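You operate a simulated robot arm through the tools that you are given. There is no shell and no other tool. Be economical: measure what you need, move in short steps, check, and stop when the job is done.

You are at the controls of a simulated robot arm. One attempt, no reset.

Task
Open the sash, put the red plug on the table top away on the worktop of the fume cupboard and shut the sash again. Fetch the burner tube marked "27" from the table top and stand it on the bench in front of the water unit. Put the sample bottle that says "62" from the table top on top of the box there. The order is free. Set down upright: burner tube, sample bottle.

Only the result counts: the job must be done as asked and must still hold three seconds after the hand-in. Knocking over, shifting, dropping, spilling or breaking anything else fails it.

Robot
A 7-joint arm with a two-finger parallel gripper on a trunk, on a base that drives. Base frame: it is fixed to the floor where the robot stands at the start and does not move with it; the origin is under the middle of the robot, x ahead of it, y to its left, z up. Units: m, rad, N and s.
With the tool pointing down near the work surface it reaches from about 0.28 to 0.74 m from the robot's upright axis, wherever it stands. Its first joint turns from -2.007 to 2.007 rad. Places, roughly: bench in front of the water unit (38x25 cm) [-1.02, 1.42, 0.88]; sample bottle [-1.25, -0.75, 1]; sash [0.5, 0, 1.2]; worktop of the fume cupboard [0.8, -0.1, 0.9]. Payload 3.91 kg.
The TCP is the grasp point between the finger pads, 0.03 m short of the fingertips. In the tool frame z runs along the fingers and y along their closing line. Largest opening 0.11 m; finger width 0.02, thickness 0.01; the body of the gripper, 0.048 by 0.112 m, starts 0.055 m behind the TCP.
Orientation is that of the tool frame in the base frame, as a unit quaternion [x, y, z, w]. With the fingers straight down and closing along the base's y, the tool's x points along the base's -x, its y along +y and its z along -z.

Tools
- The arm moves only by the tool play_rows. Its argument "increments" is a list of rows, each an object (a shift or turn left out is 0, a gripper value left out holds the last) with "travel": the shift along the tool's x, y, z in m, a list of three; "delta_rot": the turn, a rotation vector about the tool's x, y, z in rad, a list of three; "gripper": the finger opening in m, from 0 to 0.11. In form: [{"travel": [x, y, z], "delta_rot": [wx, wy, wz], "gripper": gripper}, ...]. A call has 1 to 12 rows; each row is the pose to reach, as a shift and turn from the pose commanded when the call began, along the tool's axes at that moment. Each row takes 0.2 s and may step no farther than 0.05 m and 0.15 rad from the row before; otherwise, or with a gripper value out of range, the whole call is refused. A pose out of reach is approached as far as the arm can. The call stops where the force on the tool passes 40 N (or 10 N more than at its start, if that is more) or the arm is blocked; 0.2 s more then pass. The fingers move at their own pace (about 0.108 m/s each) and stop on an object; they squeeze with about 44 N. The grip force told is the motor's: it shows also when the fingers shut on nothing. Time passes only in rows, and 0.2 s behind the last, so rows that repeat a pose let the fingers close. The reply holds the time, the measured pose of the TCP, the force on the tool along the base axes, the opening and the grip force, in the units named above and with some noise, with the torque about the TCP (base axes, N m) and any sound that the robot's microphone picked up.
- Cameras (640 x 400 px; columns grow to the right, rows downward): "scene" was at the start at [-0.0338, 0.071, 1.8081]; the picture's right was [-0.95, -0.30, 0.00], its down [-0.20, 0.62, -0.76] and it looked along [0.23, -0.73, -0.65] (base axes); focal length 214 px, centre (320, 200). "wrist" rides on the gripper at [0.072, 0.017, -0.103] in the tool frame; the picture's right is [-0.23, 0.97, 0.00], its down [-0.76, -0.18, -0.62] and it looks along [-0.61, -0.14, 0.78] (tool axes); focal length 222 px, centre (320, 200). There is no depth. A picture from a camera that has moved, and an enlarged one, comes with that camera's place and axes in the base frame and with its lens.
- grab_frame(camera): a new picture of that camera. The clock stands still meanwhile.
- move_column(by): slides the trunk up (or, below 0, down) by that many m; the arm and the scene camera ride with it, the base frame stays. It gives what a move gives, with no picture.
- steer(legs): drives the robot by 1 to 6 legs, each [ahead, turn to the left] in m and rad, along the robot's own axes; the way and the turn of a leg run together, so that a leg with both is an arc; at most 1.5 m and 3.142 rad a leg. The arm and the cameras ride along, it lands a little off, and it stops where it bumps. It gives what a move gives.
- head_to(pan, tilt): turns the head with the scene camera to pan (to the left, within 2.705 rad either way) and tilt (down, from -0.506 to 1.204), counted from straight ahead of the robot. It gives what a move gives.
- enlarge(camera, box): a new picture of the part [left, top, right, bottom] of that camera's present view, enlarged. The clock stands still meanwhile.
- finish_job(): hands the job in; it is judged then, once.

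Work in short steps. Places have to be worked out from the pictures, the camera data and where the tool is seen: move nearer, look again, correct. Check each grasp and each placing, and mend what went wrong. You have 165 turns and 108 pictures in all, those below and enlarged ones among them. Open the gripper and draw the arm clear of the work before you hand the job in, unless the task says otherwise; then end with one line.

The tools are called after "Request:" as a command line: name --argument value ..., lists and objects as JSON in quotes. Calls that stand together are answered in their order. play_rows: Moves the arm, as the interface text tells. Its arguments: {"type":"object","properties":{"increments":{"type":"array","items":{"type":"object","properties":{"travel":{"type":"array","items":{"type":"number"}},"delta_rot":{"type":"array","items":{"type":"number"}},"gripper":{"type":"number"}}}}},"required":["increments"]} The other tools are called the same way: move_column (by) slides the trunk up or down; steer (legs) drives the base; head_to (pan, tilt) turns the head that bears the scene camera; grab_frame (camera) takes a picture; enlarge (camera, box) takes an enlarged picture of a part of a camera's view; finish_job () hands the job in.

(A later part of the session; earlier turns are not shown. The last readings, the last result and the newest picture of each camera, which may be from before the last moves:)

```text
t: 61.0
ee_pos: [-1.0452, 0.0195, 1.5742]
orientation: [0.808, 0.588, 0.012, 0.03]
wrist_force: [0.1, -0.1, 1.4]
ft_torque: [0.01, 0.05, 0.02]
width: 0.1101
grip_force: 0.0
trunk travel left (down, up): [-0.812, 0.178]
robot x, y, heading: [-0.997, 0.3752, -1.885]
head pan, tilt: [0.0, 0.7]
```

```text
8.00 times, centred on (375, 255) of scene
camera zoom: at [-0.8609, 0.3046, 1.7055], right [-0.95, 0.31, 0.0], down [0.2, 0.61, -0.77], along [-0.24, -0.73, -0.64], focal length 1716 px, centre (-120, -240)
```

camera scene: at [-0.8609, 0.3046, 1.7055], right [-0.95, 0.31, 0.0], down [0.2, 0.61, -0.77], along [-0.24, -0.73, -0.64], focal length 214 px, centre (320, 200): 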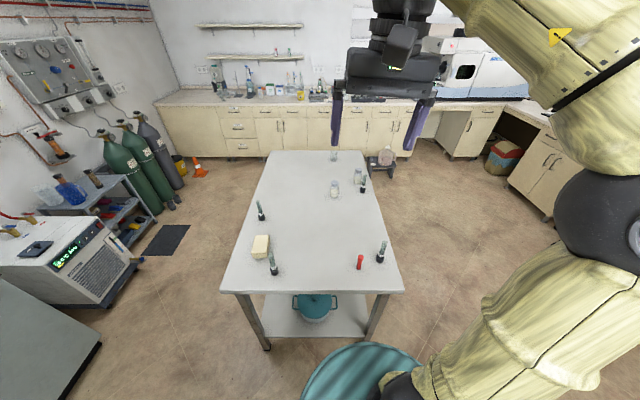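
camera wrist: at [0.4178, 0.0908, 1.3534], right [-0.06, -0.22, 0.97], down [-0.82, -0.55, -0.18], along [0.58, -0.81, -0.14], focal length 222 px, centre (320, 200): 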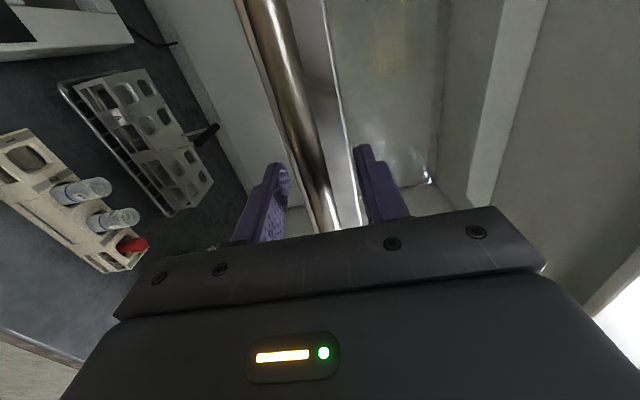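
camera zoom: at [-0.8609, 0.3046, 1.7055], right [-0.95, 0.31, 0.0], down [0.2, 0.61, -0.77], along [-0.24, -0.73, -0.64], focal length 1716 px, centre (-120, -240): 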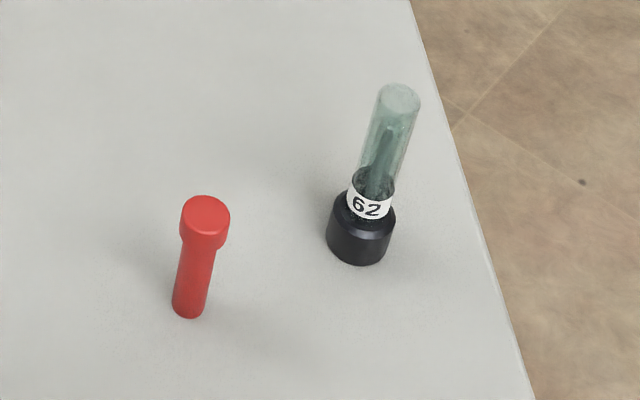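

Burner 27 is the far-right one beside the bottles. Red plug stands at ≈(-1.184,-0.140), ~9 cm tall. I will grasp it at 45° tilt so it can be set upright under the sash: lower the trunk and tilt.

Request:
move_column --by -0.4

Request:
play_rows --increments '[{"travel": [-0.01, -0.015, 0.02], "delta_rot": [0, -0.15, 0]}, {"travel": [-0.02, -0.03, 0.04], "delta_rot": [0, -0.3, 0]}, {"travel": [-0.03, -0.045, 0.06], "delta_rot": [0, -0.45, 0]}, {"travel": [-0.04, -0.06, 0.08], "delta_rot": [0, -0.6, 0]}, {"travel": [-0.05, -0.075, 0.1], "delta_rot": [0, -0.75, 0]}, {"travel": [-0.05, -0.085, 0.11], "delta_rot": [0, -0.785, 0], "gripper": 0.07}]'

Request:
grab_frame --camera "scene"

Request:
grab_frame --camera "wrist"

```text
t: 64.8
ee_pos: [-1.045, 0.0188, 1.1739]
orientation: [0.808, 0.588, 0.012, 0.03]
wrist_force: [-0.8, 0.1, -1.0]
ft_torque: [0.0, 0.01, -0.02]
width: 0.1098
grip_force: 0.1
trunk travel left (down, up): [-0.412, 0.578]
robot x, y, heading: [-1.0019, 0.378, -1.887]
head pan, tilt: [0.0, 0.7]
```

```text
t: 66.2
ee_pos: [-1.1652, -0.0512, 1.0277]
orientation: [0.752, 0.531, -0.299, 0.252]
wrist_force: [-0.9, 1.1, 0.1]
ft_torque: [-0.02, 0.01, 0.02]
width: 0.0699
grip_force: 0.0
out of reach, approached as far as the arm can: row 3, 4, 5, 6
trunk travel left (down, up): [-0.412, 0.578]
robot x, y, heading: [-1.0018, 0.376, -1.888]
head pan, tilt: [0.0, 0.7]
```

```text
71 pictures are left
camera scene: at [-0.8616, 0.3044, 1.3056], right [-0.95, 0.31, 0.0], down [0.2, 0.61, -0.76], along [-0.24, -0.73, -0.64], focal length 214 px, centre (320, 200)
```

scene: 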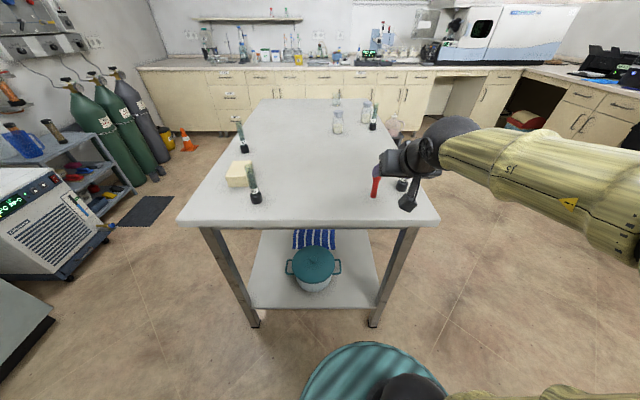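

```text
70 pictures are left
camera wrist: at [-1.1116, 0.0623, 1.0488], right [0.87, -0.45, 0.22], down [-0.25, -0.01, 0.97], along [-0.43, -0.89, -0.12], focal length 222 px, centre (320, 200)
```

wrist: 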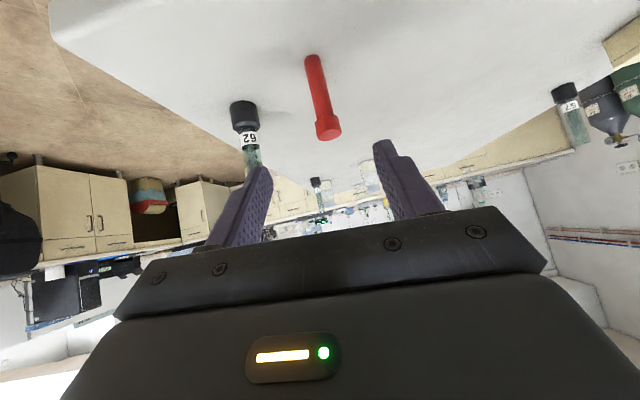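

Measured pose is near 45°; the plug lies almost straight along the tool axis, ~0.123 m ahead. Advance in two stages.

Request:
play_rows --increments '[{"travel": [0, 0.002, 0.03]}, {"travel": [0, 0.003, 0.06]}]'

```text
t: 66.8
ee_pos: [-1.1718, -0.0943, 0.9866]
orientation: [0.752, 0.531, -0.298, 0.253]
wrist_force: [0.0, 1.1, 0.8]
ft_torque: [-0.02, -0.02, 0.01]
width: 0.07
grip_force: 0.0
trunk travel left (down, up): [-0.412, 0.578]
robot x, y, heading: [-0.9995, 0.3782, -1.883]
head pan, tilt: [0.0, 0.7]
```

Tracking well; look before the last 6 cm.

Request:
grab_frame --camera "wrist"

```text
69 pictures are left
camera wrist: at [-1.1185, 0.0196, 1.0075], right [0.87, -0.45, 0.22], down [-0.25, 0.0, 0.97], along [-0.43, -0.89, -0.12], focal length 222 px, centre (320, 200)
```

wrist: 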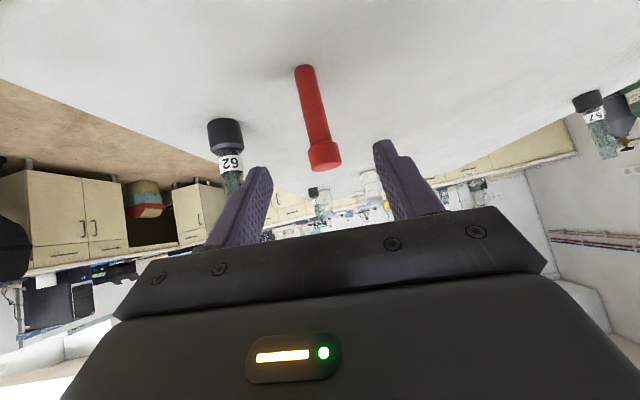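

Plug is centred between the fingers; advance 0.06 and close.

Request:
play_rows --increments '[{"travel": [0, 0, 0.03]}, {"travel": [0, 0, 0.055]}, {"travel": [0, 0, 0.06]}]'

Request:
grab_frame --camera "wrist"

```text
t: 67.6
ee_pos: [-1.1834, -0.1361, 0.946]
orientation: [0.752, 0.53, -0.298, 0.253]
wrist_force: [0.9, 0.3, -0.5]
ft_torque: [-0.02, 0.04, -0.02]
width: 0.0702
grip_force: 0.0
trunk travel left (down, up): [-0.412, 0.578]
robot x, y, heading: [-0.9976, 0.3776, -1.886]
head pan, tilt: [0.0, 0.7]
```

```text
68 pictures are left
camera wrist: at [-1.1297, -0.0218, 0.9662], right [0.87, -0.45, 0.23], down [-0.25, 0.0, 0.97], along [-0.43, -0.89, -0.12], focal length 222 px, centre (320, 200)
```

wrist: 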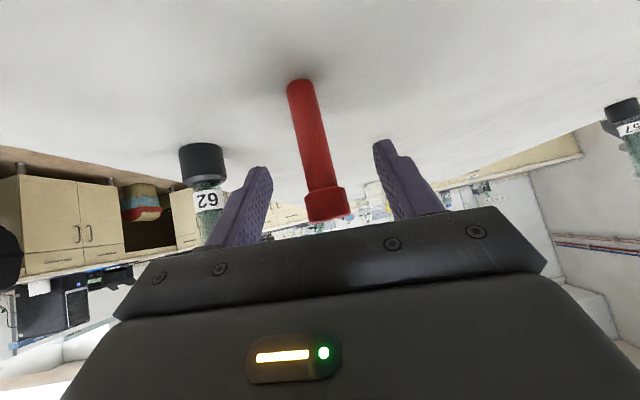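

Plug between the pads; close and lift.

Request:
play_rows --increments '[{"gripper": 0.03}, {"gripper": 0.0}, {"gripper": 0.0}, {"gripper": 0.0}]'

Request:
move_column --by 0.15

Request:
grab_frame --camera "wrist"

```text
t: 68.6
ee_pos: [-1.1831, -0.1356, 0.9459]
orientation: [0.753, 0.53, -0.298, 0.252]
wrist_force: [-0.3, -0.4, 0.3]
ft_torque: [0.0, -0.01, 0.0]
width: 0.0214
grip_force: 44.0
trunk travel left (down, up): [-0.412, 0.578]
robot x, y, heading: [-0.9979, 0.3778, -1.887]
head pan, tilt: [0.0, 0.7]
```

```text
t: 70.3
ee_pos: [-1.1814, -0.1356, 1.0953]
orientation: [0.752, 0.531, -0.298, 0.252]
wrist_force: [-0.3, -0.3, 0.4]
ft_torque: [0.03, 0.02, -0.02]
width: 0.0214
grip_force: 43.6
trunk travel left (down, up): [-0.562, 0.428]
robot x, y, heading: [-1.0014, 0.3763, -1.892]
head pan, tilt: [0.0, 0.7]
```

```text
67 pictures are left
camera wrist: at [-1.1295, -0.0216, 1.1164], right [0.87, -0.45, 0.22], down [-0.25, 0.0, 0.97], along [-0.43, -0.89, -0.12], focal length 222 px, centre (320, 200)
```

wrist: 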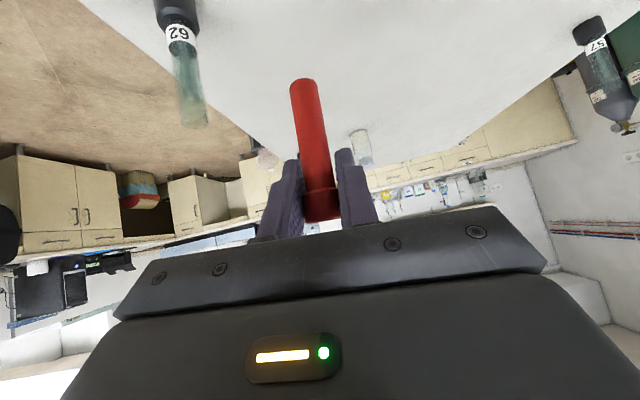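

Plug held (21 mm). Raise clear of everything and drive back in front of the open hood, stopping short to inspect free space.

Request:
move_column --by 0.25

Request:
steer --legs '[[0, 1.52], [0.85, 0], [0, 0.0775]]'

Request:
head_to --pan -0.1 --tilt 0.55

Request:
grab_frame --camera "scene"

```text
t: 72.9
ee_pos: [-1.1825, -0.1365, 1.3463]
orientation: [0.752, 0.53, -0.299, 0.252]
wrist_force: [0.4, 0.4, 0.1]
ft_torque: [0.0, -0.02, -0.01]
width: 0.0212
grip_force: 43.5
trunk travel left (down, up): [-0.812, 0.178]
robot x, y, heading: [-0.9951, 0.3753, -1.882]
head pan, tilt: [0.0, 0.7]
```

```text
t: 81.6
ee_pos: [0.2991, -0.1299, 1.3453]
orientation: [0.156, 0.907, -0.032, 0.39]
wrist_force: [0.1, -0.4, 0.2]
ft_torque: [-0.01, 0.0, -0.06]
width: 0.0225
grip_force: 44.0
trunk travel left (down, up): [-0.812, 0.178]
robot x, y, heading: [-0.2095, 0.0533, -0.314]
head pan, tilt: [0.0, 0.7]
```

```text
t: 82.3
ee_pos: [0.2998, -0.1314, 1.3466]
orientation: [0.157, 0.907, -0.032, 0.39]
wrist_force: [-0.5, 0.4, 0.1]
ft_torque: [-0.01, -0.03, -0.01]
width: 0.0224
grip_force: 44.1
trunk travel left (down, up): [-0.812, 0.178]
robot x, y, heading: [-0.2123, 0.0536, -0.318]
head pan, tilt: [-0.099, 0.55]
```

```text
66 pictures are left
camera scene: at [-0.1401, 0.1808, 1.7186], right [-0.4, -0.92, 0.0], down [-0.48, 0.21, -0.85], along [0.78, -0.34, -0.52], focal length 214 px, centre (320, 200)
```

scene: 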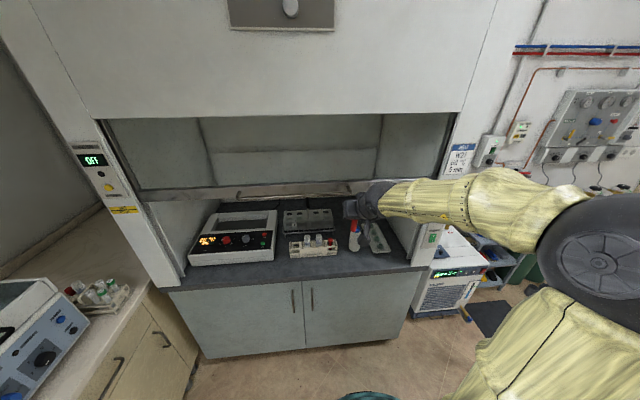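

Zoom on the worktop.

Request:
enlarge --camera "scene" --box '[170, 180, 430, 300]'

Request:
grab_frame --camera "wrist"

```text
2.46 times, centred on (300, 240) of scene
camera zoom: at [-0.1401, 0.1808, 1.7186], right [-0.4, -0.92, 0.0], down [-0.48, 0.21, -0.85], along [0.78, -0.34, -0.52], focal length 528 px, centre (369, 102)
```

zoom: 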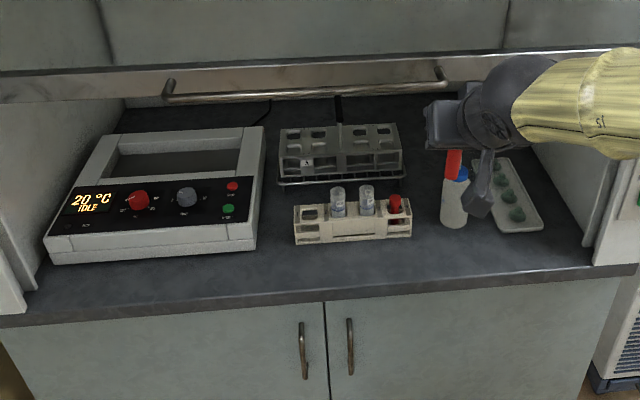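

```text
64 pictures are left
camera wrist: at [0.1851, -0.077, 1.3664], right [0.45, 0.86, 0.22], down [0.0, -0.25, 0.97], along [0.89, -0.43, -0.12], focal length 222 px, centre (320, 200)
```

wrist: 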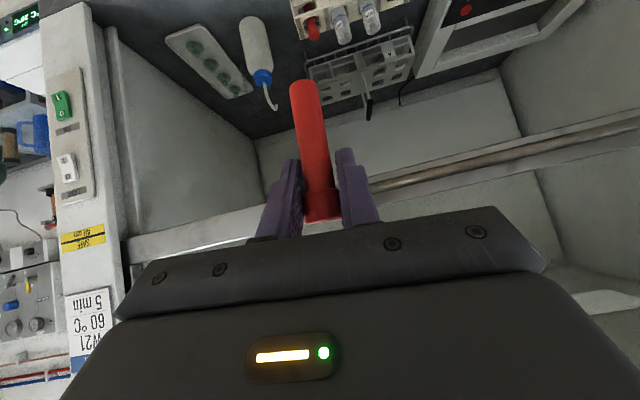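

The gap between hotplate and small rack (≈8.5 cm wide) suits the plug: target ≈(0.641,0.049). Lower below the handle height, then drive 0.2 m closer.

Request:
move_column --by -0.24

Request:
steer --legs '[[0.19, 0.0]]'

```text
t: 84.8
ee_pos: [0.298, -0.1313, 1.1054]
orientation: [0.159, 0.907, -0.033, 0.389]
wrist_force: [0.4, -0.2, -0.7]
ft_torque: [-0.01, -0.02, -0.02]
width: 0.0226
grip_force: 43.6
trunk travel left (down, up): [-0.572, 0.418]
robot x, y, heading: [-0.2145, 0.0499, -0.317]
head pan, tilt: [-0.099, 0.55]
```

```text
t: 86.3
ee_pos: [0.4826, -0.1913, 1.1053]
orientation: [0.156, 0.907, -0.032, 0.39]
wrist_force: [-0.9, 0.1, -0.7]
ft_torque: [0.01, 0.0, -0.01]
width: 0.0225
grip_force: 44.2
trunk travel left (down, up): [-0.572, 0.418]
robot x, y, heading: [-0.0298, -0.0038, -0.316]
head pan, tilt: [-0.099, 0.55]
```

Shift the arm left ~0.275 m in front of the gap at this height.

Request:
play_rows --increments '[{"travel": [0.0025, 0.046, 0.0016]}, {"travel": [0.005, 0.092, 0.003]}, {"travel": [0.0075, 0.138, 0.005]}, {"travel": [0.01, 0.184, 0.0065]}, {"travel": [0.0125, 0.23, 0.008]}, {"travel": [0.015, 0.275, 0.0096]}]'

Request:
grab_frame --camera "wrist"

Request:
grab_frame --camera "scene"

```text
t: 87.7
ee_pos: [0.5603, 0.0666, 1.1253]
orientation: [0.159, 0.896, -0.054, 0.412]
wrist_force: [0.3, 2.4, -1.5]
ft_torque: [-0.12, -0.07, -0.09]
width: 0.0223
grip_force: 44.2
out of reach, approached as far as the arm can: row 2, 3, 4
trunk travel left (down, up): [-0.572, 0.418]
robot x, y, heading: [-0.0315, -0.0065, -0.313]
head pan, tilt: [-0.099, 0.55]
```

```text
63 pictures are left
camera wrist: at [0.4467, 0.1241, 1.1376], right [0.46, 0.86, 0.2], down [-0.04, -0.21, 0.98], along [0.89, -0.46, -0.06], focal length 222 px, centre (320, 200)
```

wrist: 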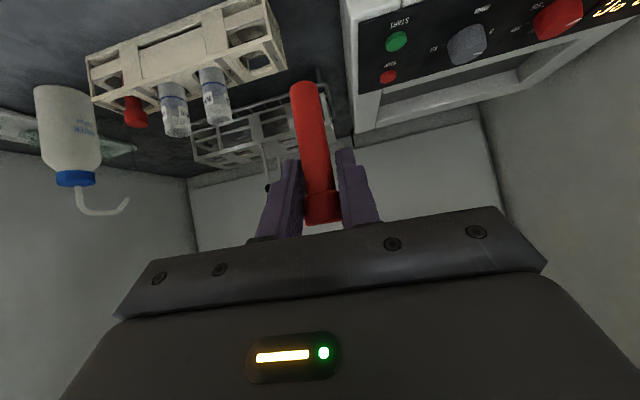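

```text
62 pictures are left
camera scene: at [0.043, 0.1206, 1.4785], right [-0.4, -0.92, 0.0], down [-0.48, 0.21, -0.85], along [0.78, -0.34, -0.52], focal length 214 px, centre (320, 200)
```

scene: 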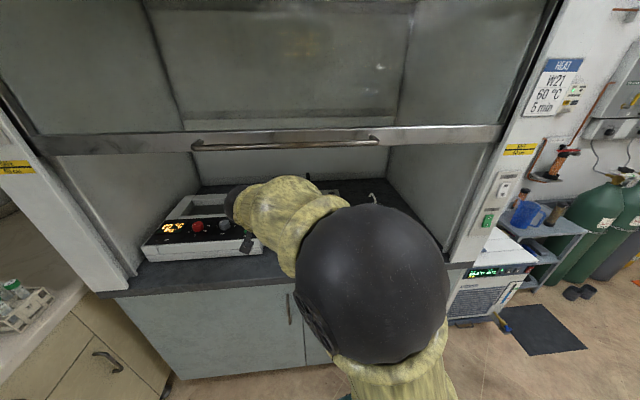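

Geometry agrees with the gap estimate. Lower the trunk 0.09 (still in front of the objects), which also relieves the reach limit.

Request:
move_column --by -0.09

Request:
play_rows --increments '[{"travel": [0, 0, 0]}, {"travel": [0, 0, 0]}]'

```text
t: 89.0
ee_pos: [0.5621, 0.0722, 1.0161]
orientation: [0.157, 0.907, -0.032, 0.389]
wrist_force: [-0.4, -1.4, -0.2]
ft_torque: [0.0, -0.06, 0.0]
width: 0.0223
grip_force: 43.5
trunk travel left (down, up): [-0.482, 0.508]
robot x, y, heading: [-0.0336, -0.0041, -0.315]
head pan, tilt: [-0.099, 0.55]
```

```text
t: 89.6
ee_pos: [0.5624, 0.0726, 1.0163]
orientation: [0.156, 0.907, -0.032, 0.39]
wrist_force: [0.0, -0.5, -0.5]
ft_torque: [-0.01, -0.01, 0.02]
width: 0.0224
grip_force: 43.9
trunk travel left (down, up): [-0.482, 0.508]
robot x, y, heading: [-0.0333, -0.005, -0.311]
head pan, tilt: [-0.099, 0.55]
```

Pose is exact again. Move forward 0.08 m into the gap, then look.

Request:
play_rows --increments '[{"travel": [-0.028, 0.001, 0.03]}, {"travel": [-0.057, 0.0015, 0.059]}]'

Request:
grab_frame --camera "wrist"

```text
t: 90.2
ee_pos: [0.6417, 0.0477, 1.0157]
orientation: [0.158, 0.907, -0.033, 0.39]
wrist_force: [0.3, -0.4, -0.2]
ft_torque: [0.01, 0.0, -0.02]
width: 0.0222
grip_force: 43.6
trunk travel left (down, up): [-0.482, 0.508]
robot x, y, heading: [-0.0294, -0.0074, -0.317]
head pan, tilt: [-0.099, 0.55]
```

```text
61 pictures are left
camera wrist: at [0.5285, 0.1015, 1.0368], right [0.45, 0.86, 0.22], down [0.0, -0.25, 0.97], along [0.89, -0.43, -0.12], focal length 222 px, centre (320, 200)
```

wrist: 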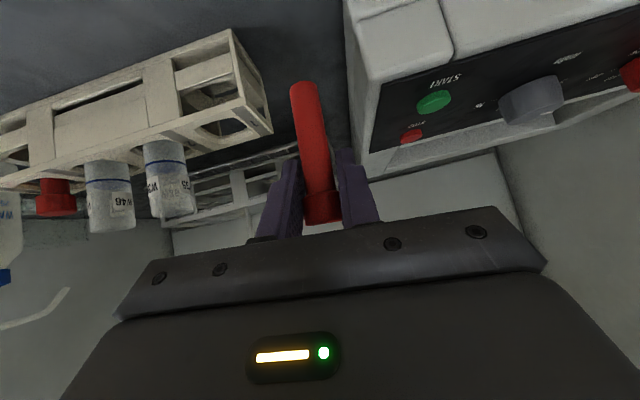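

Clear on both sides (shift 5 mm left). Lower in small steps, watching for contact.

Request:
play_rows --increments '[{"travel": [0.0144, 0.004, 0.0139]}, {"travel": [0.0251, 0.003, 0.0243]}, {"travel": [0.0302, 0.0025, 0.0291]}]'

```text
t: 91.0
ee_pos: [0.6429, 0.0533, 0.9748]
orientation: [0.157, 0.907, -0.032, 0.39]
wrist_force: [0.0, -0.3, 0.3]
ft_torque: [0.0, 0.09, 0.0]
width: 0.0225
grip_force: 44.2
trunk travel left (down, up): [-0.482, 0.508]
robot x, y, heading: [-0.0273, -0.0081, -0.313]
head pan, tilt: [-0.099, 0.55]
```

Request:
play_rows --increments '[{"travel": [0.0029, -0.0003, 0.0028]}, {"travel": [0.0057, -0.0005, 0.0056]}, {"travel": [0.0072, -0.0006, 0.0069]}]'

Request:
grab_frame --camera "wrist"

```text
t: 91.8
ee_pos: [0.6428, 0.0542, 0.9655]
orientation: [0.157, 0.907, -0.032, 0.39]
wrist_force: [-0.6, 0.0, -0.5]
ft_torque: [0.02, 0.02, -0.02]
width: 0.0223
grip_force: 43.8
trunk travel left (down, up): [-0.482, 0.508]
robot x, y, heading: [-0.0304, -0.0064, -0.311]
head pan, tilt: [-0.099, 0.55]
```

```text
60 pictures are left
camera wrist: at [0.5287, 0.1069, 0.9855], right [0.45, 0.86, 0.23], down [0.0, -0.25, 0.97], along [0.89, -0.43, -0.12], focal length 222 px, centre (320, 200)
```

wrist: 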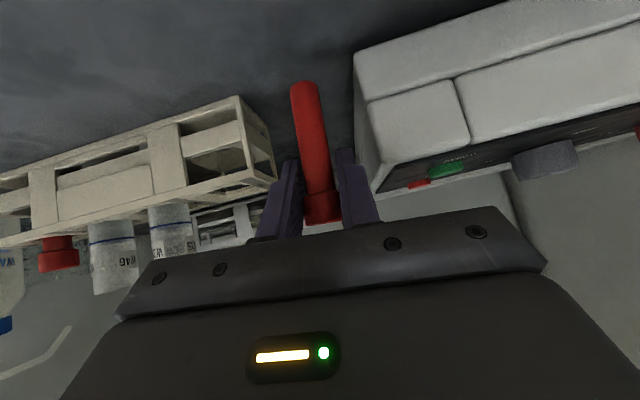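

Still no contact; continue lowering in 3 mm steps.

Request:
play_rows --increments '[{"travel": [0.0022, -0.0002, 0.0021]}, {"travel": [0.0043, -0.0004, 0.0042]}, {"travel": [0.0065, -0.0006, 0.0062]}]'

```text
t: 92.6
ee_pos: [0.6419, 0.0529, 0.9565]
orientation: [0.156, 0.907, -0.032, 0.39]
wrist_force: [0.1, 0.0, 0.4]
ft_torque: [0.03, 0.01, 0.0]
width: 0.0224
grip_force: 43.4
trunk travel left (down, up): [-0.482, 0.508]
robot x, y, heading: [-0.0283, -0.0066, -0.313]
head pan, tilt: [-0.099, 0.55]
```

Request:
play_rows --increments '[{"travel": [0.0022, -0.0002, 0.0021]}, {"travel": [0.0043, -0.0004, 0.0042]}, {"travel": [0.0065, -0.0006, 0.0062]}]'

```text
t: 93.4
ee_pos: [0.6429, 0.0536, 0.9462]
orientation: [0.158, 0.907, -0.033, 0.39]
wrist_force: [0.4, 0.3, 0.4]
ft_torque: [-0.02, -0.02, -0.02]
width: 0.0223
grip_force: 43.8
trunk travel left (down, up): [-0.482, 0.508]
robot x, y, heading: [-0.0296, -0.0037, -0.316]
head pan, tilt: [-0.099, 0.55]
```

Request:
play_rows --increments '[{"travel": [0.0015, 0, 0.0014]}, {"travel": [0.003, 0, 0.0028]}, {"travel": [0.0045, 0, 0.0042]}]'

Request:
enlarge --camera "wrist" --box '[220, 50, 420, 250]'

```text
t: 94.2
ee_pos: [0.6419, 0.0531, 0.9438]
orientation: [0.157, 0.906, -0.032, 0.393]
wrist_force: [1.7, 0.2, 15.5]
ft_torque: [-0.12, -0.16, 0.01]
width: 0.0223
grip_force: 43.9
trunk travel left (down, up): [-0.482, 0.508]
robot x, y, heading: [-0.0336, -0.0006, -0.317]
head pan, tilt: [-0.099, 0.55]
```

```text
2.00 times, centred on (320, 150) of wrist
camera zoom: at [0.5281, 0.1074, 0.9641], right [0.45, 0.86, 0.23], down [0.0, -0.25, 0.97], along [0.89, -0.43, -0.11], focal length 444 px, centre (320, 300)
```

zoom: 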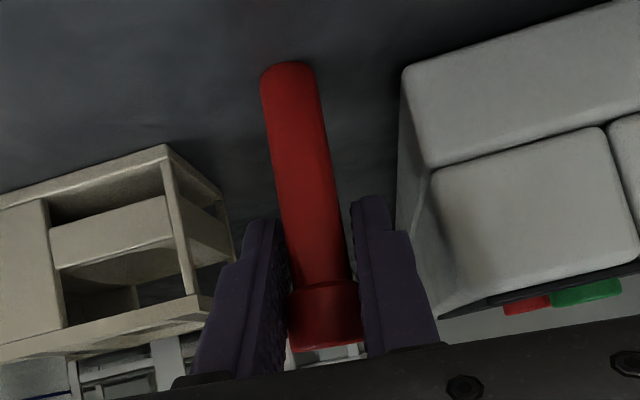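

Contact with the worktop (15 N). Open slightly to 0.034, then check.

Request:
play_rows --increments '[{"travel": [-0.001, 0, -0.001], "gripper": 0.028}, {"travel": [-0.001, 0, -0.001], "gripper": 0.034}, {"travel": [-0.001, 0, -0.001], "gripper": 0.034}]'

Request:
enlarge --camera "wrist" --box '[220, 50, 420, 250]'

```text
t: 95.0
ee_pos: [0.6423, 0.0527, 0.9429]
orientation: [0.156, 0.907, -0.032, 0.389]
wrist_force: [0.1, 0.4, -0.2]
ft_torque: [0.01, -0.02, 0.0]
width: 0.0338
grip_force: 0.0
trunk travel left (down, up): [-0.482, 0.508]
robot x, y, heading: [-0.0306, -0.0072, -0.319]
head pan, tilt: [-0.099, 0.55]
```

```text
2.00 times, centred on (320, 150) of wrist
camera zoom: at [0.5289, 0.1072, 0.9627], right [0.45, 0.86, 0.22], down [0.0, -0.25, 0.97], along [0.89, -0.43, -0.12], focal length 444 px, centre (320, 300)
```

zoom: 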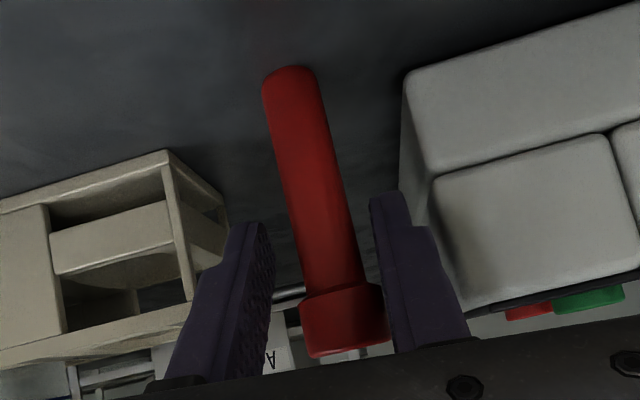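

Plug stands free. Centre by 3 mm and withdraw along the tool axis, straight back.

Request:
play_rows --increments '[{"travel": [-0.001, 0.003, -0.001]}, {"travel": [-0.001, 0.003, -0.02]}, {"travel": [-0.001, 0.003, -0.05]}, {"travel": [-0.001, 0.003, -0.09]}]'

Request:
grab_frame --camera "wrist"

```text
t: 96.0
ee_pos: [0.5813, 0.0719, 1.0048]
orientation: [0.157, 0.907, -0.033, 0.39]
wrist_force: [-0.2, 0.4, 1.2]
ft_torque: [0.02, -0.03, 0.02]
width: 0.034
grip_force: 0.1
trunk travel left (down, up): [-0.482, 0.508]
robot x, y, heading: [-0.0314, -0.003, -0.31]
head pan, tilt: [-0.099, 0.55]
```

```text
57 pictures are left
camera wrist: at [0.467, 0.1258, 1.0259], right [0.45, 0.87, 0.22], down [0.0, -0.25, 0.97], along [0.89, -0.43, -0.12], focal length 222 px, centre (320, 200)
```

wrist: 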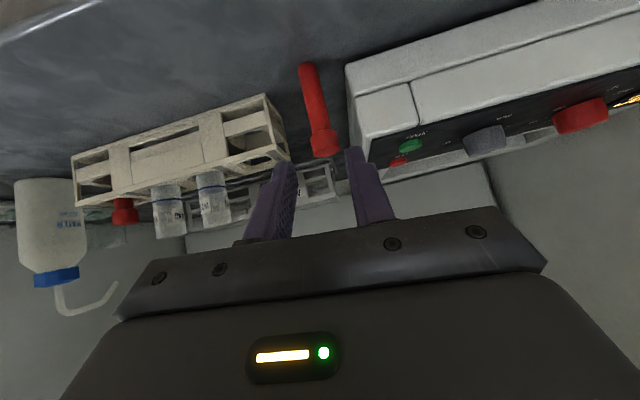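

Plug stands on the worktop behind the sash line. Back the robot out 0.13 m to close the sash.

Request:
steer --legs '[[-0.13, 0], [0, 0.02]]'

```text
t: 97.6
ee_pos: [0.4543, 0.1234, 1.0046]
orientation: [0.149, 0.908, -0.029, 0.39]
wrist_force: [0.4, -0.2, 0.3]
ft_torque: [0.01, 0.01, 0.0]
width: 0.034
grip_force: 0.0
trunk travel left (down, up): [-0.482, 0.508]
robot x, y, heading: [-0.1572, 0.0394, -0.284]
head pan, tilt: [-0.099, 0.55]
```

Now level the fingers to horizontal and move to the handle's lateral middle, then roll for a vertical grip.

Request:
play_rows --increments '[{"travel": [-0.0035, -0.018, -0.01], "delta_rot": [0, -0.13, 0]}, {"travel": [-0.007, -0.036, -0.02], "delta_rot": [0, -0.26, 0]}, {"travel": [-0.0105, -0.054, -0.03], "delta_rot": [0, -0.39, 0]}, {"travel": [-0.014, -0.072, -0.04], "delta_rot": [0, -0.52, 0]}, {"travel": [-0.0175, -0.09, -0.05], "delta_rot": [0, -0.65, 0]}, {"travel": [-0.021, -0.1066, -0.061], "delta_rot": [0, -0.766, 0]}]'

Request:
play_rows --increments '[{"delta_rot": [0, 0, 0.15], "gripper": 0.045}, {"delta_rot": [0, 0, 0.3]}, {"delta_rot": [0, 0, 0.45]}, {"delta_rot": [0, 0, 0.6]}, {"delta_rot": [0, 0, 0.75]}, {"delta_rot": [0, 0, 0.9]}, {"delta_rot": [0, 0, 1.05]}, {"delta_rot": [0, 0, 1.2]}, {"delta_rot": [0, 0, 1.35]}, {"delta_rot": [0, 0, 1.5]}, {"delta_rot": [0, 0, 1.571]}]'

```text
t: 99.0
ee_pos: [0.3942, 0.0272, 1.0548]
orientation: [0.127, 0.696, -0.082, 0.702]
wrist_force: [-0.4, 0.3, -0.5]
ft_torque: [-0.01, 0.0, 0.02]
width: 0.0339
grip_force: 0.0
trunk travel left (down, up): [-0.482, 0.508]
robot x, y, heading: [-0.1567, 0.0365, -0.283]
head pan, tilt: [-0.099, 0.55]
```

```text
t: 101.4
ee_pos: [0.3941, 0.0265, 1.0554]
orientation: [0.584, 0.402, 0.437, 0.554]
wrist_force: [0.1, 0.0, 1.2]
ft_torque: [0.01, -0.02, -0.01]
width: 0.0452
grip_force: 0.0
trunk travel left (down, up): [-0.482, 0.508]
robot x, y, heading: [-0.1571, 0.0355, -0.289]
head pan, tilt: [-0.099, 0.55]
```

Orientation is right. Raise to handle height (1.337) and look.

Request:
move_column --by 0.282

Request:
enlarge --camera "wrist" --box '[220, 40, 460, 240]'

```text
t: 104.3
ee_pos: [0.3946, 0.0268, 1.3363]
orientation: [0.583, 0.402, 0.437, 0.555]
wrist_force: [0.7, -0.3, 0.2]
ft_torque: [0.0, -0.02, 0.02]
width: 0.0452
grip_force: 0.1
trunk travel left (down, up): [-0.764, 0.226]
robot x, y, heading: [-0.1586, 0.038, -0.291]
head pan, tilt: [-0.099, 0.55]
```

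```text
2.00 times, centred on (340, 140) of wrist
camera zoom: at [0.316, 0.1256, 1.3587], right [-0.08, -0.28, 0.96], down [-0.82, -0.53, -0.22], along [0.57, -0.8, -0.18], focal length 444 px, centre (280, 320)
```

zoom: 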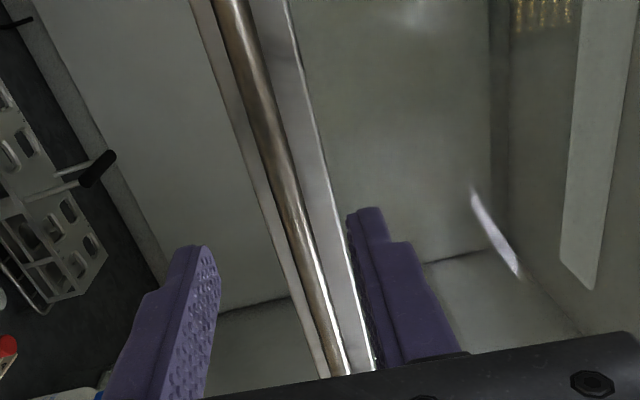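

Bar centred; advance 0.107 and close.

Request:
play_rows --increments '[{"travel": [0, 0, 0.04]}, {"travel": [0, 0, 0.08]}, {"travel": [0, 0, 0.107]}, {"travel": [0, 0, 0.107]}]'

Request:
enlarge --camera "wrist" --box '[220, 40, 460, 240]'

```text
t: 105.3
ee_pos: [0.4954, -0.0057, 1.3384]
orientation: [0.582, 0.403, 0.437, 0.555]
wrist_force: [0.3, -0.3, 0.0]
ft_torque: [0.0, 0.01, 0.04]
width: 0.0451
grip_force: 0.0
trunk travel left (down, up): [-0.764, 0.226]
robot x, y, heading: [-0.1557, 0.0327, -0.289]
head pan, tilt: [-0.099, 0.55]
```

```text
2.00 times, centred on (340, 140) of wrist
camera zoom: at [0.4184, 0.0931, 1.3591], right [-0.08, -0.28, 0.96], down [-0.82, -0.53, -0.22], along [0.57, -0.8, -0.18], focal length 444 px, centre (280, 320)
```

zoom: 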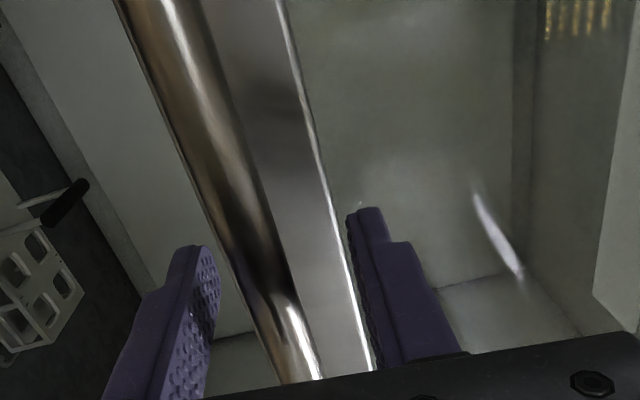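

Close and lower the sash with the trunk.

Request:
play_rows --increments '[{"gripper": 0.0}, {"gripper": 0.0}, {"gripper": 0.0}]'

Request:
move_column --by -0.38

```text
t: 106.1
ee_pos: [0.4973, -0.0061, 1.3368]
orientation: [0.583, 0.402, 0.437, 0.554]
wrist_force: [3.4, -1.9, 2.5]
ft_torque: [-0.98, 0.33, 0.03]
width: 0.0147
grip_force: 44.7
trunk travel left (down, up): [-0.764, 0.226]
robot x, y, heading: [-0.1567, 0.0382, -0.286]
head pan, tilt: [-0.099, 0.55]
```

```text
t: 109.7
ee_pos: [0.4977, -0.007, 0.9559]
orientation: [0.583, 0.404, 0.437, 0.553]
wrist_force: [10.1, -2.6, 3.1]
ft_torque: [-0.93, 0.28, -0.16]
width: 0.0148
grip_force: 45.4
trunk travel left (down, up): [-0.384, 0.606]
robot x, y, heading: [-0.1576, 0.0364, -0.289]
head pan, tilt: [-0.099, 0.55]
```

Now push down gently with the arm until it bottoms out.

Request:
play_rows --increments '[{"travel": [0, -0.01, 0]}, {"travel": [0, -0.018, 0]}, {"travel": [0, -0.024, 0]}, {"travel": [0, -0.03, 0]}]'

Request:
grab_frame --camera "scene"

```text
t: 110.7
ee_pos: [0.4975, -0.0057, 0.9263]
orientation: [0.584, 0.401, 0.436, 0.555]
wrist_force: [6.1, -11.2, 3.7]
ft_torque: [-0.92, 0.34, 0.65]
width: 0.0147
grip_force: 45.1
trunk travel left (down, up): [-0.384, 0.606]
robot x, y, heading: [-0.1576, 0.0326, -0.283]
head pan, tilt: [-0.099, 0.55]
```

```text
54 pictures are left
camera scene: at [-0.086, 0.1628, 1.2907], right [-0.38, -0.93, 0.0], down [-0.48, 0.2, -0.85], along [0.79, -0.32, -0.52], focal length 214 px, centre (320, 200)
```

scene: 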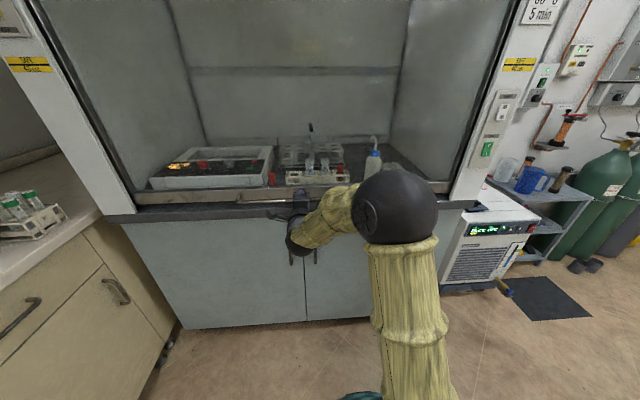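

It goes lower than its starting height; keep lowering until it stops.

Request:
play_rows --increments '[{"travel": [0, -0.006, 0]}, {"travel": [0, -0.012, 0]}, {"travel": [0, -0.018, 0]}, {"travel": [0, -0.024, 0]}]'

```text
t: 111.4
ee_pos: [0.4961, -0.0065, 0.9246]
orientation: [0.577, 0.396, 0.441, 0.562]
wrist_force: [-6.4, -2.1, 7.0]
ft_torque: [-1.06, 0.37, 0.19]
width: 0.0148
grip_force: 45.0
trunk travel left (down, up): [-0.384, 0.606]
robot x, y, heading: [-0.1596, 0.0344, -0.29]
head pan, tilt: [-0.099, 0.55]
stopped in row 3: the force on the tool passed its limit (the readings are from after the stop); the commanded pose is now the measured one
```

Bottomed out at z≈0.925: shut. Release, back off, and roll the hand back.

Request:
play_rows --increments '[{"gripper": 0.03}, {"gripper": 0.045}, {"gripper": 0.045}, {"travel": [0, 0, -0.04]}, {"travel": [0, 0, -0.08]}, {"travel": [0, 0, -0.12]}]'

Request:
move_column --by 0.25

Request:
grab_frame --camera "scene"

Request:
play_rows --increments '[{"delta_rot": [0, 0, -0.15]}, {"delta_rot": [0, 0, -0.3]}, {"delta_rot": [0, 0, -0.45]}, {"delta_rot": [0, 0, -0.6]}, {"delta_rot": [0, 0, -0.75]}, {"delta_rot": [0, 0, -0.9]}, {"delta_rot": [0, 0, -1.05]}, {"delta_rot": [0, 0, -1.2]}, {"delta_rot": [0, 0, -1.35]}, {"delta_rot": [0, 0, -1.5]}, {"delta_rot": [0, 0, -1.571], "gripper": 0.09}]'

```text
t: 112.8
ee_pos: [0.3824, 0.0308, 0.9207]
orientation: [0.578, 0.397, 0.441, 0.56]
wrist_force: [0.3, -0.3, -0.2]
ft_torque: [0.02, -0.03, -0.01]
width: 0.0451
grip_force: 0.1
trunk travel left (down, up): [-0.384, 0.606]
robot x, y, heading: [-0.1574, 0.0351, -0.291]
head pan, tilt: [-0.099, 0.55]
```

```text
t: 115.4
ee_pos: [0.3836, 0.029, 1.1708]
orientation: [0.578, 0.397, 0.441, 0.56]
wrist_force: [-0.2, -0.5, -0.2]
ft_torque: [0.04, 0.05, 0.01]
width: 0.0451
grip_force: 0.0
trunk travel left (down, up): [-0.634, 0.356]
robot x, y, heading: [-0.1572, 0.0316, -0.288]
head pan, tilt: [-0.099, 0.55]
```

```text
53 pictures are left
camera scene: at [-0.0865, 0.164, 1.5406], right [-0.38, -0.93, 0.0], down [-0.48, 0.2, -0.85], along [0.79, -0.32, -0.52], focal length 214 px, centre (320, 200)
```

scene: 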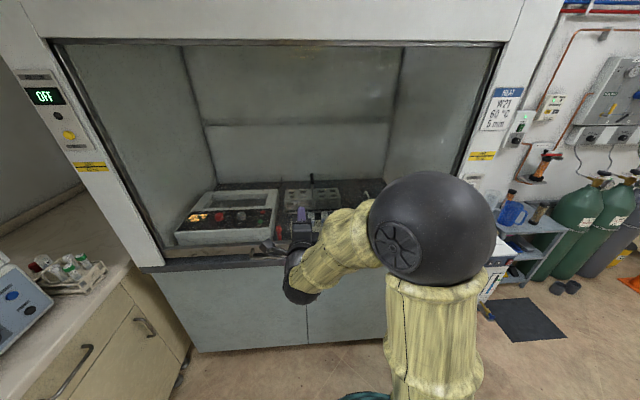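

```text
t: 117.8
ee_pos: [0.3839, 0.0297, 1.1699]
orientation: [0.127, 0.69, -0.085, 0.707]
wrist_force: [0.5, 0.0, 0.2]
ft_torque: [0.0, -0.03, 0.0]
width: 0.0901
grip_force: 0.0
trunk travel left (down, up): [-0.634, 0.356]
robot x, y, heading: [-0.158, 0.0333, -0.289]
head pan, tilt: [-0.099, 0.55]
```

Sash is shut. Fold the arm to fingers-down close to the body for travel, then raise.

Request:
play_rows --increments '[{"travel": [0, -0.012, -0.012], "delta_rot": [0, 0.15, 0]}, {"travel": [0, -0.024, -0.024], "delta_rot": [0, 0.3, 0]}, {"travel": [0, -0.036, -0.036], "delta_rot": [0, 0.45, 0]}, {"travel": [0, -0.048, -0.048], "delta_rot": [0, 0.6, 0]}, {"travel": [0, -0.06, -0.06], "delta_rot": [0, 0.75, 0]}, {"travel": [0, -0.072, -0.072], "delta_rot": [0, 0.9, 0]}, {"travel": [0, -0.084, -0.084], "delta_rot": [0, 1.05, 0]}, {"travel": [0, -0.096, -0.096], "delta_rot": [0, 1.2, 0]}, {"travel": [0, -0.108, -0.108], "delta_rot": [0, 1.35, 0]}, {"travel": [0, -0.12, -0.12], "delta_rot": [0, 1.5, 0]}, {"travel": [0, -0.12, -0.12], "delta_rot": [0, 1.586, 0]}]'

Request:
move_column --by 0.2

```text
t: 120.2
ee_pos: [0.2365, -0.049, 1.156]
orientation: [0.15, 0.988, 0.022, 0.006]
wrist_force: [0.6, 0.3, -0.2]
ft_torque: [0.0, 0.02, -0.01]
width: 0.0901
grip_force: 0.0
out of reach, approached as far as the arm can: row 11
trunk travel left (down, up): [-0.634, 0.356]
robot x, y, heading: [-0.1542, 0.0347, -0.287]
head pan, tilt: [-0.099, 0.55]
```

```text
t: 122.3
ee_pos: [0.237, -0.0492, 1.3574]
orientation: [0.15, 0.988, 0.022, 0.009]
wrist_force: [0.5, -0.1, -0.1]
ft_torque: [0.0, 0.01, 0.02]
width: 0.0899
grip_force: 0.0
trunk travel left (down, up): [-0.834, 0.156]
robot x, y, heading: [-0.1572, 0.036, -0.291]
head pan, tilt: [-0.099, 0.55]
```

Now drive around the table's near end to its far long side, where burner 27 and the bottles stand.

Request:
steer --legs '[[0, -0.138], [-1.311, 0], [0, 1.079], [-0.79, 0], [0, -2.117]]'

Request:
head_to --pan 0.5 --tilt 0.6

Request:
grab_frame --camera "scene"

```text
t: 141.1
ee_pos: [-1.8859, -0.315, 1.357]
orientation: [0.656, 0.754, 0.015, 0.017]
wrist_force: [-1.3, 0.0, 0.7]
ft_torque: [0.01, -0.01, 0.02]
width: 0.0899
grip_force: 0.1
trunk travel left (down, up): [-0.834, 0.156]
robot x, y, heading: [-1.9794, 0.0765, -1.417]
head pan, tilt: [-0.099, 0.55]
```

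```text
t: 142.1
ee_pos: [-1.8855, -0.3149, 1.3578]
orientation: [0.656, 0.754, 0.015, 0.018]
wrist_force: [0.1, -0.3, -0.8]
ft_torque: [0.01, 0.0, -0.01]
width: 0.0898
grip_force: 0.1
trunk travel left (down, up): [-0.834, 0.156]
robot x, y, heading: [-1.9739, 0.0788, -1.42]
head pan, tilt: [0.499, 0.6]
```

```text
52 pictures are left
camera scene: at [-1.7813, 0.0866, 1.7361], right [-0.8, -0.61, 0.0], down [-0.34, 0.45, -0.83], along [0.5, -0.66, -0.56], focal length 214 px, centre (320, 200)
```

scene: 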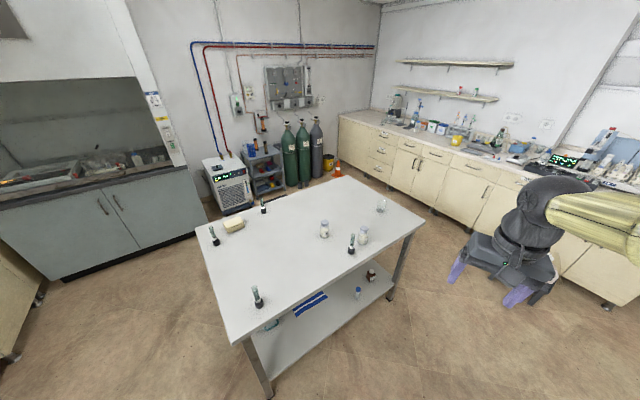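

Continue to the standing spot and face the table.

Request:
steer --legs '[[0, -0.05], [0.55, 0], [0, 1.18]]'

Request:
head_to --pan -0.1 --tilt 0.75

Request:
grab_frame --camera "scene"

```text
t: 148.6
ee_pos: [-1.5279, -0.548, 1.3579]
orientation: [0.146, 0.989, 0.023, 0.007]
wrist_force: [-0.2, 0.0, 0.0]
ft_torque: [0.01, 0.02, 0.02]
width: 0.0899
grip_force: 0.2
trunk travel left (down, up): [-0.834, 0.156]
robot x, y, heading: [-1.9205, -0.4665, -0.284]
head pan, tilt: [0.499, 0.6]
```

```text
t: 149.6
ee_pos: [-1.527, -0.5478, 1.3564]
orientation: [0.146, 0.989, 0.022, 0.008]
wrist_force: [0.4, 0.7, 0.2]
ft_torque: [0.0, 0.01, 0.0]
width: 0.09
grip_force: 0.2
trunk travel left (down, up): [-0.834, 0.156]
robot x, y, heading: [-1.9222, -0.4688, -0.279]
head pan, tilt: [-0.099, 0.75]
```

```text
51 pictures are left
camera scene: at [-1.8595, -0.3359, 1.7233], right [-0.37, -0.93, 0.0], down [-0.63, 0.25, -0.73], along [0.68, -0.27, -0.68], focal length 214 px, centre (320, 200)
```

scene: 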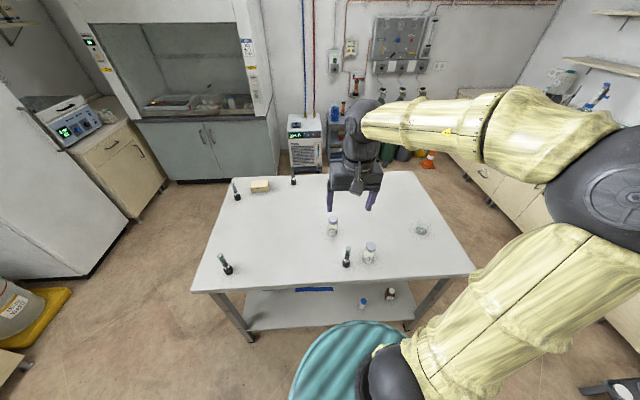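

Zoom in to read the bottle labels and localise.

Request:
enlarge --camera "scene" --box '[310, 200, 400, 280]'

Request:
grab_frame --camera "wrist"

```text
5.00 times, centred on (355, 240) of scene
camera zoom: at [-1.8595, -0.3359, 1.7233], right [-0.37, -0.93, 0.0], down [-0.63, 0.25, -0.73], along [0.68, -0.27, -0.68], focal length 1072 px, centre (145, 0)
```

zoom: 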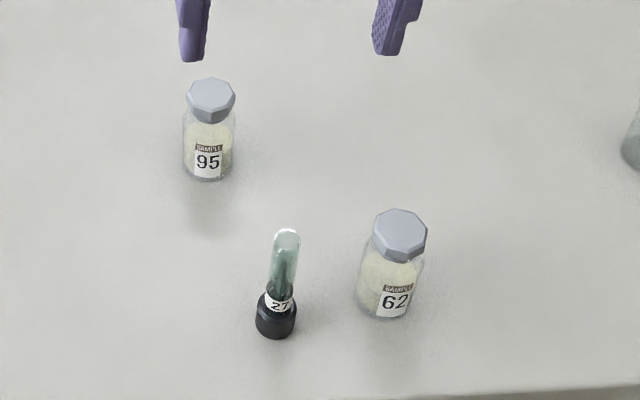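

```text
49 pictures are left
camera wrist: at [-1.5947, -0.5151, 1.4604], right [0.5, 0.87, 0.05], down [0.66, -0.42, 0.62], along [0.56, -0.28, -0.78], focal length 222 px, centre (320, 200)
```

wrist: 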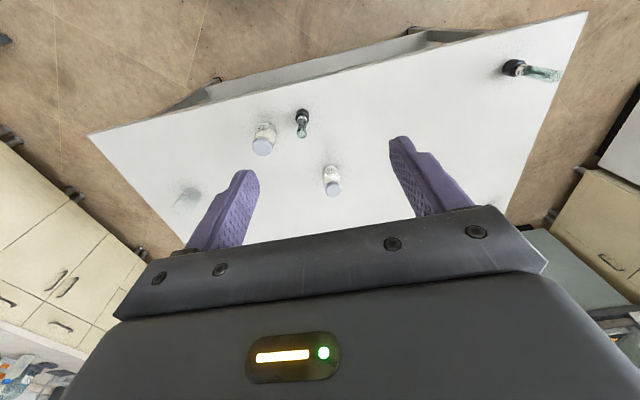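

Bottle 62 at ≈(-1.461,-0.722), top z≈0.996, Ø≈5.5 cm; burner 27 at ≈(-1.441,-0.625). Move above bottle 62, level the tool, then inspect.

Request:
play_rows --increments '[{"travel": [-0.028, -0.037, 0], "delta_rot": [0.046, 0.0094, 0], "gripper": 0.085}, {"travel": [-0.056, -0.074, 0], "delta_rot": [0.046, 0.0094, 0]}, {"travel": [-0.084, -0.11, 0], "delta_rot": [0.046, 0.0094, 0]}, {"travel": [-0.113, -0.1475, 0], "delta_rot": [0.046, 0.0094, 0]}]'

Request:
move_column --by -0.2

Request:
grab_frame --camera "wrist"

Request:
enlarge --camera "scene" --box '[300, 120, 440, 300]'

```text
t: 150.6
ee_pos: [-1.5117, -0.6718, 1.3598]
orientation: [0.147, 0.989, 0.0, 0.0]
wrist_force: [0.5, 0.5, -0.4]
ft_torque: [0.0, 0.0, 0.01]
width: 0.0849
grip_force: 0.0
out of reach, approached as far as the arm can: row 2, 3, 4
trunk travel left (down, up): [-0.834, 0.156]
robot x, y, heading: [-1.9227, -0.47, -0.276]
head pan, tilt: [-0.099, 0.75]
```

```text
t: 152.8
ee_pos: [-1.5113, -0.6716, 1.1596]
orientation: [0.147, 0.989, 0.0, 0.0]
wrist_force: [1.5, -0.1, 0.3]
ft_torque: [-0.03, 0.01, -0.02]
width: 0.0854
grip_force: 0.1
trunk travel left (down, up): [-0.634, 0.356]
robot x, y, heading: [-1.9216, -0.4687, -0.281]
head pan, tilt: [-0.099, 0.75]
```

```text
48 pictures are left
camera wrist: at [-1.5759, -0.6339, 1.2626], right [0.5, 0.87, 0.0], down [0.68, -0.39, 0.62], along [0.54, -0.31, -0.78], focal length 222 px, centre (320, 200)
```

wrist: 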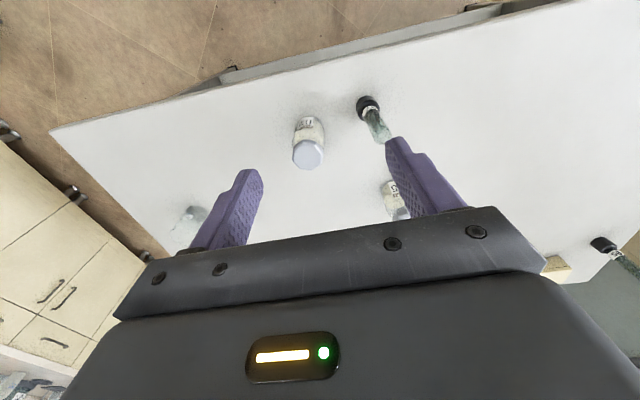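

```text
2.22 times, centred on (370, 210) of scene
camera zoom: at [-1.8597, -0.336, 1.5233], right [-0.37, -0.93, 0.0], down [-0.63, 0.25, -0.73], along [0.68, -0.27, -0.68], focal length 477 px, centre (209, 178)
```

zoom: 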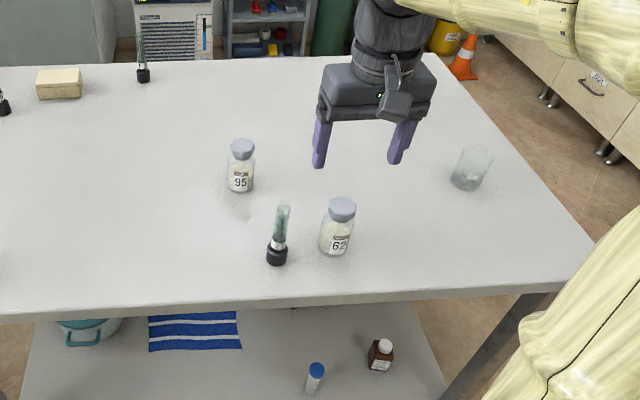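

It stopped short at that height; try reaching with the arm lower relative to the trunk (TCP 1.06, tips still above the bottle).

Request:
play_rows --increments '[{"travel": [0, 0, 0.04]}, {"travel": [0, 0, 0.08]}, {"travel": [-0.02, -0.01, 0.1]}, {"travel": [-0.042, -0.022, 0.1]}, {"travel": [-0.063, -0.033, 0.1]}]'

```text
t: 154.0
ee_pos: [-1.5319, -0.6687, 1.0878]
orientation: [0.147, 0.989, -0.001, 0.0]
wrist_force: [0.1, 0.1, -0.3]
ft_torque: [-0.02, -0.03, -0.02]
width: 0.0848
grip_force: 0.1
out of reach, approached as far as the arm can: row 1, 2, 3, 4, 5
trunk travel left (down, up): [-0.634, 0.356]
robot x, y, heading: [-1.9261, -0.4665, -0.28]
head pan, tilt: [-0.099, 0.75]
```

Reach shrinks lower down; so raise the arm relative to the trunk, extend, then lower with the trunk.

Request:
play_rows --increments '[{"travel": [0, 0, -0.05]}, {"travel": [0, 0, -0.1]}, {"travel": [0, 0, -0.15]}, {"travel": [0, 0, -0.2]}, {"travel": [-0.02, -0.01, -0.23]}, {"travel": [-0.04, -0.02, -0.23]}, {"travel": [-0.06, -0.03, -0.23]}, {"travel": [-0.082, -0.031, -0.23]}]'

```text
t: 155.8
ee_pos: [-1.5215, -0.6665, 1.3082]
orientation: [0.148, 0.989, -0.002, 0.001]
wrist_force: [-0.3, 0.3, 1.1]
ft_torque: [0.03, 0.0, 0.05]
width: 0.0848
grip_force: 0.0
out of reach, approached as far as the arm can: row 5, 6, 7, 8
trunk travel left (down, up): [-0.634, 0.356]
robot x, y, heading: [-1.922, -0.4675, -0.283]
head pan, tilt: [-0.099, 0.75]
```

Check which direction is limited: try straight ahead and leftward at this height.

Request:
play_rows --increments '[{"travel": [0, 0.04, 0]}, {"travel": [0, 0.08, 0]}, {"travel": [0, 0.12, 0]}, {"travel": [-0.04, 0.14, 0]}, {"travel": [-0.08, 0.14, 0]}, {"travel": [-0.12, 0.14, 0]}]'

```text
t: 157.2
ee_pos: [-1.5083, -0.5685, 1.2864]
orientation: [0.147, 0.989, -0.001, 0.0]
wrist_force: [0.6, 1.1, -0.7]
ft_torque: [-0.01, 0.0, 0.01]
width: 0.0852
grip_force: 0.2
out of reach, approached as far as the arm can: row 1, 2, 3, 4, 5, 6
trunk travel left (down, up): [-0.634, 0.356]
robot x, y, heading: [-1.9199, -0.4709, -0.279]
head pan, tilt: [-0.099, 0.75]
```

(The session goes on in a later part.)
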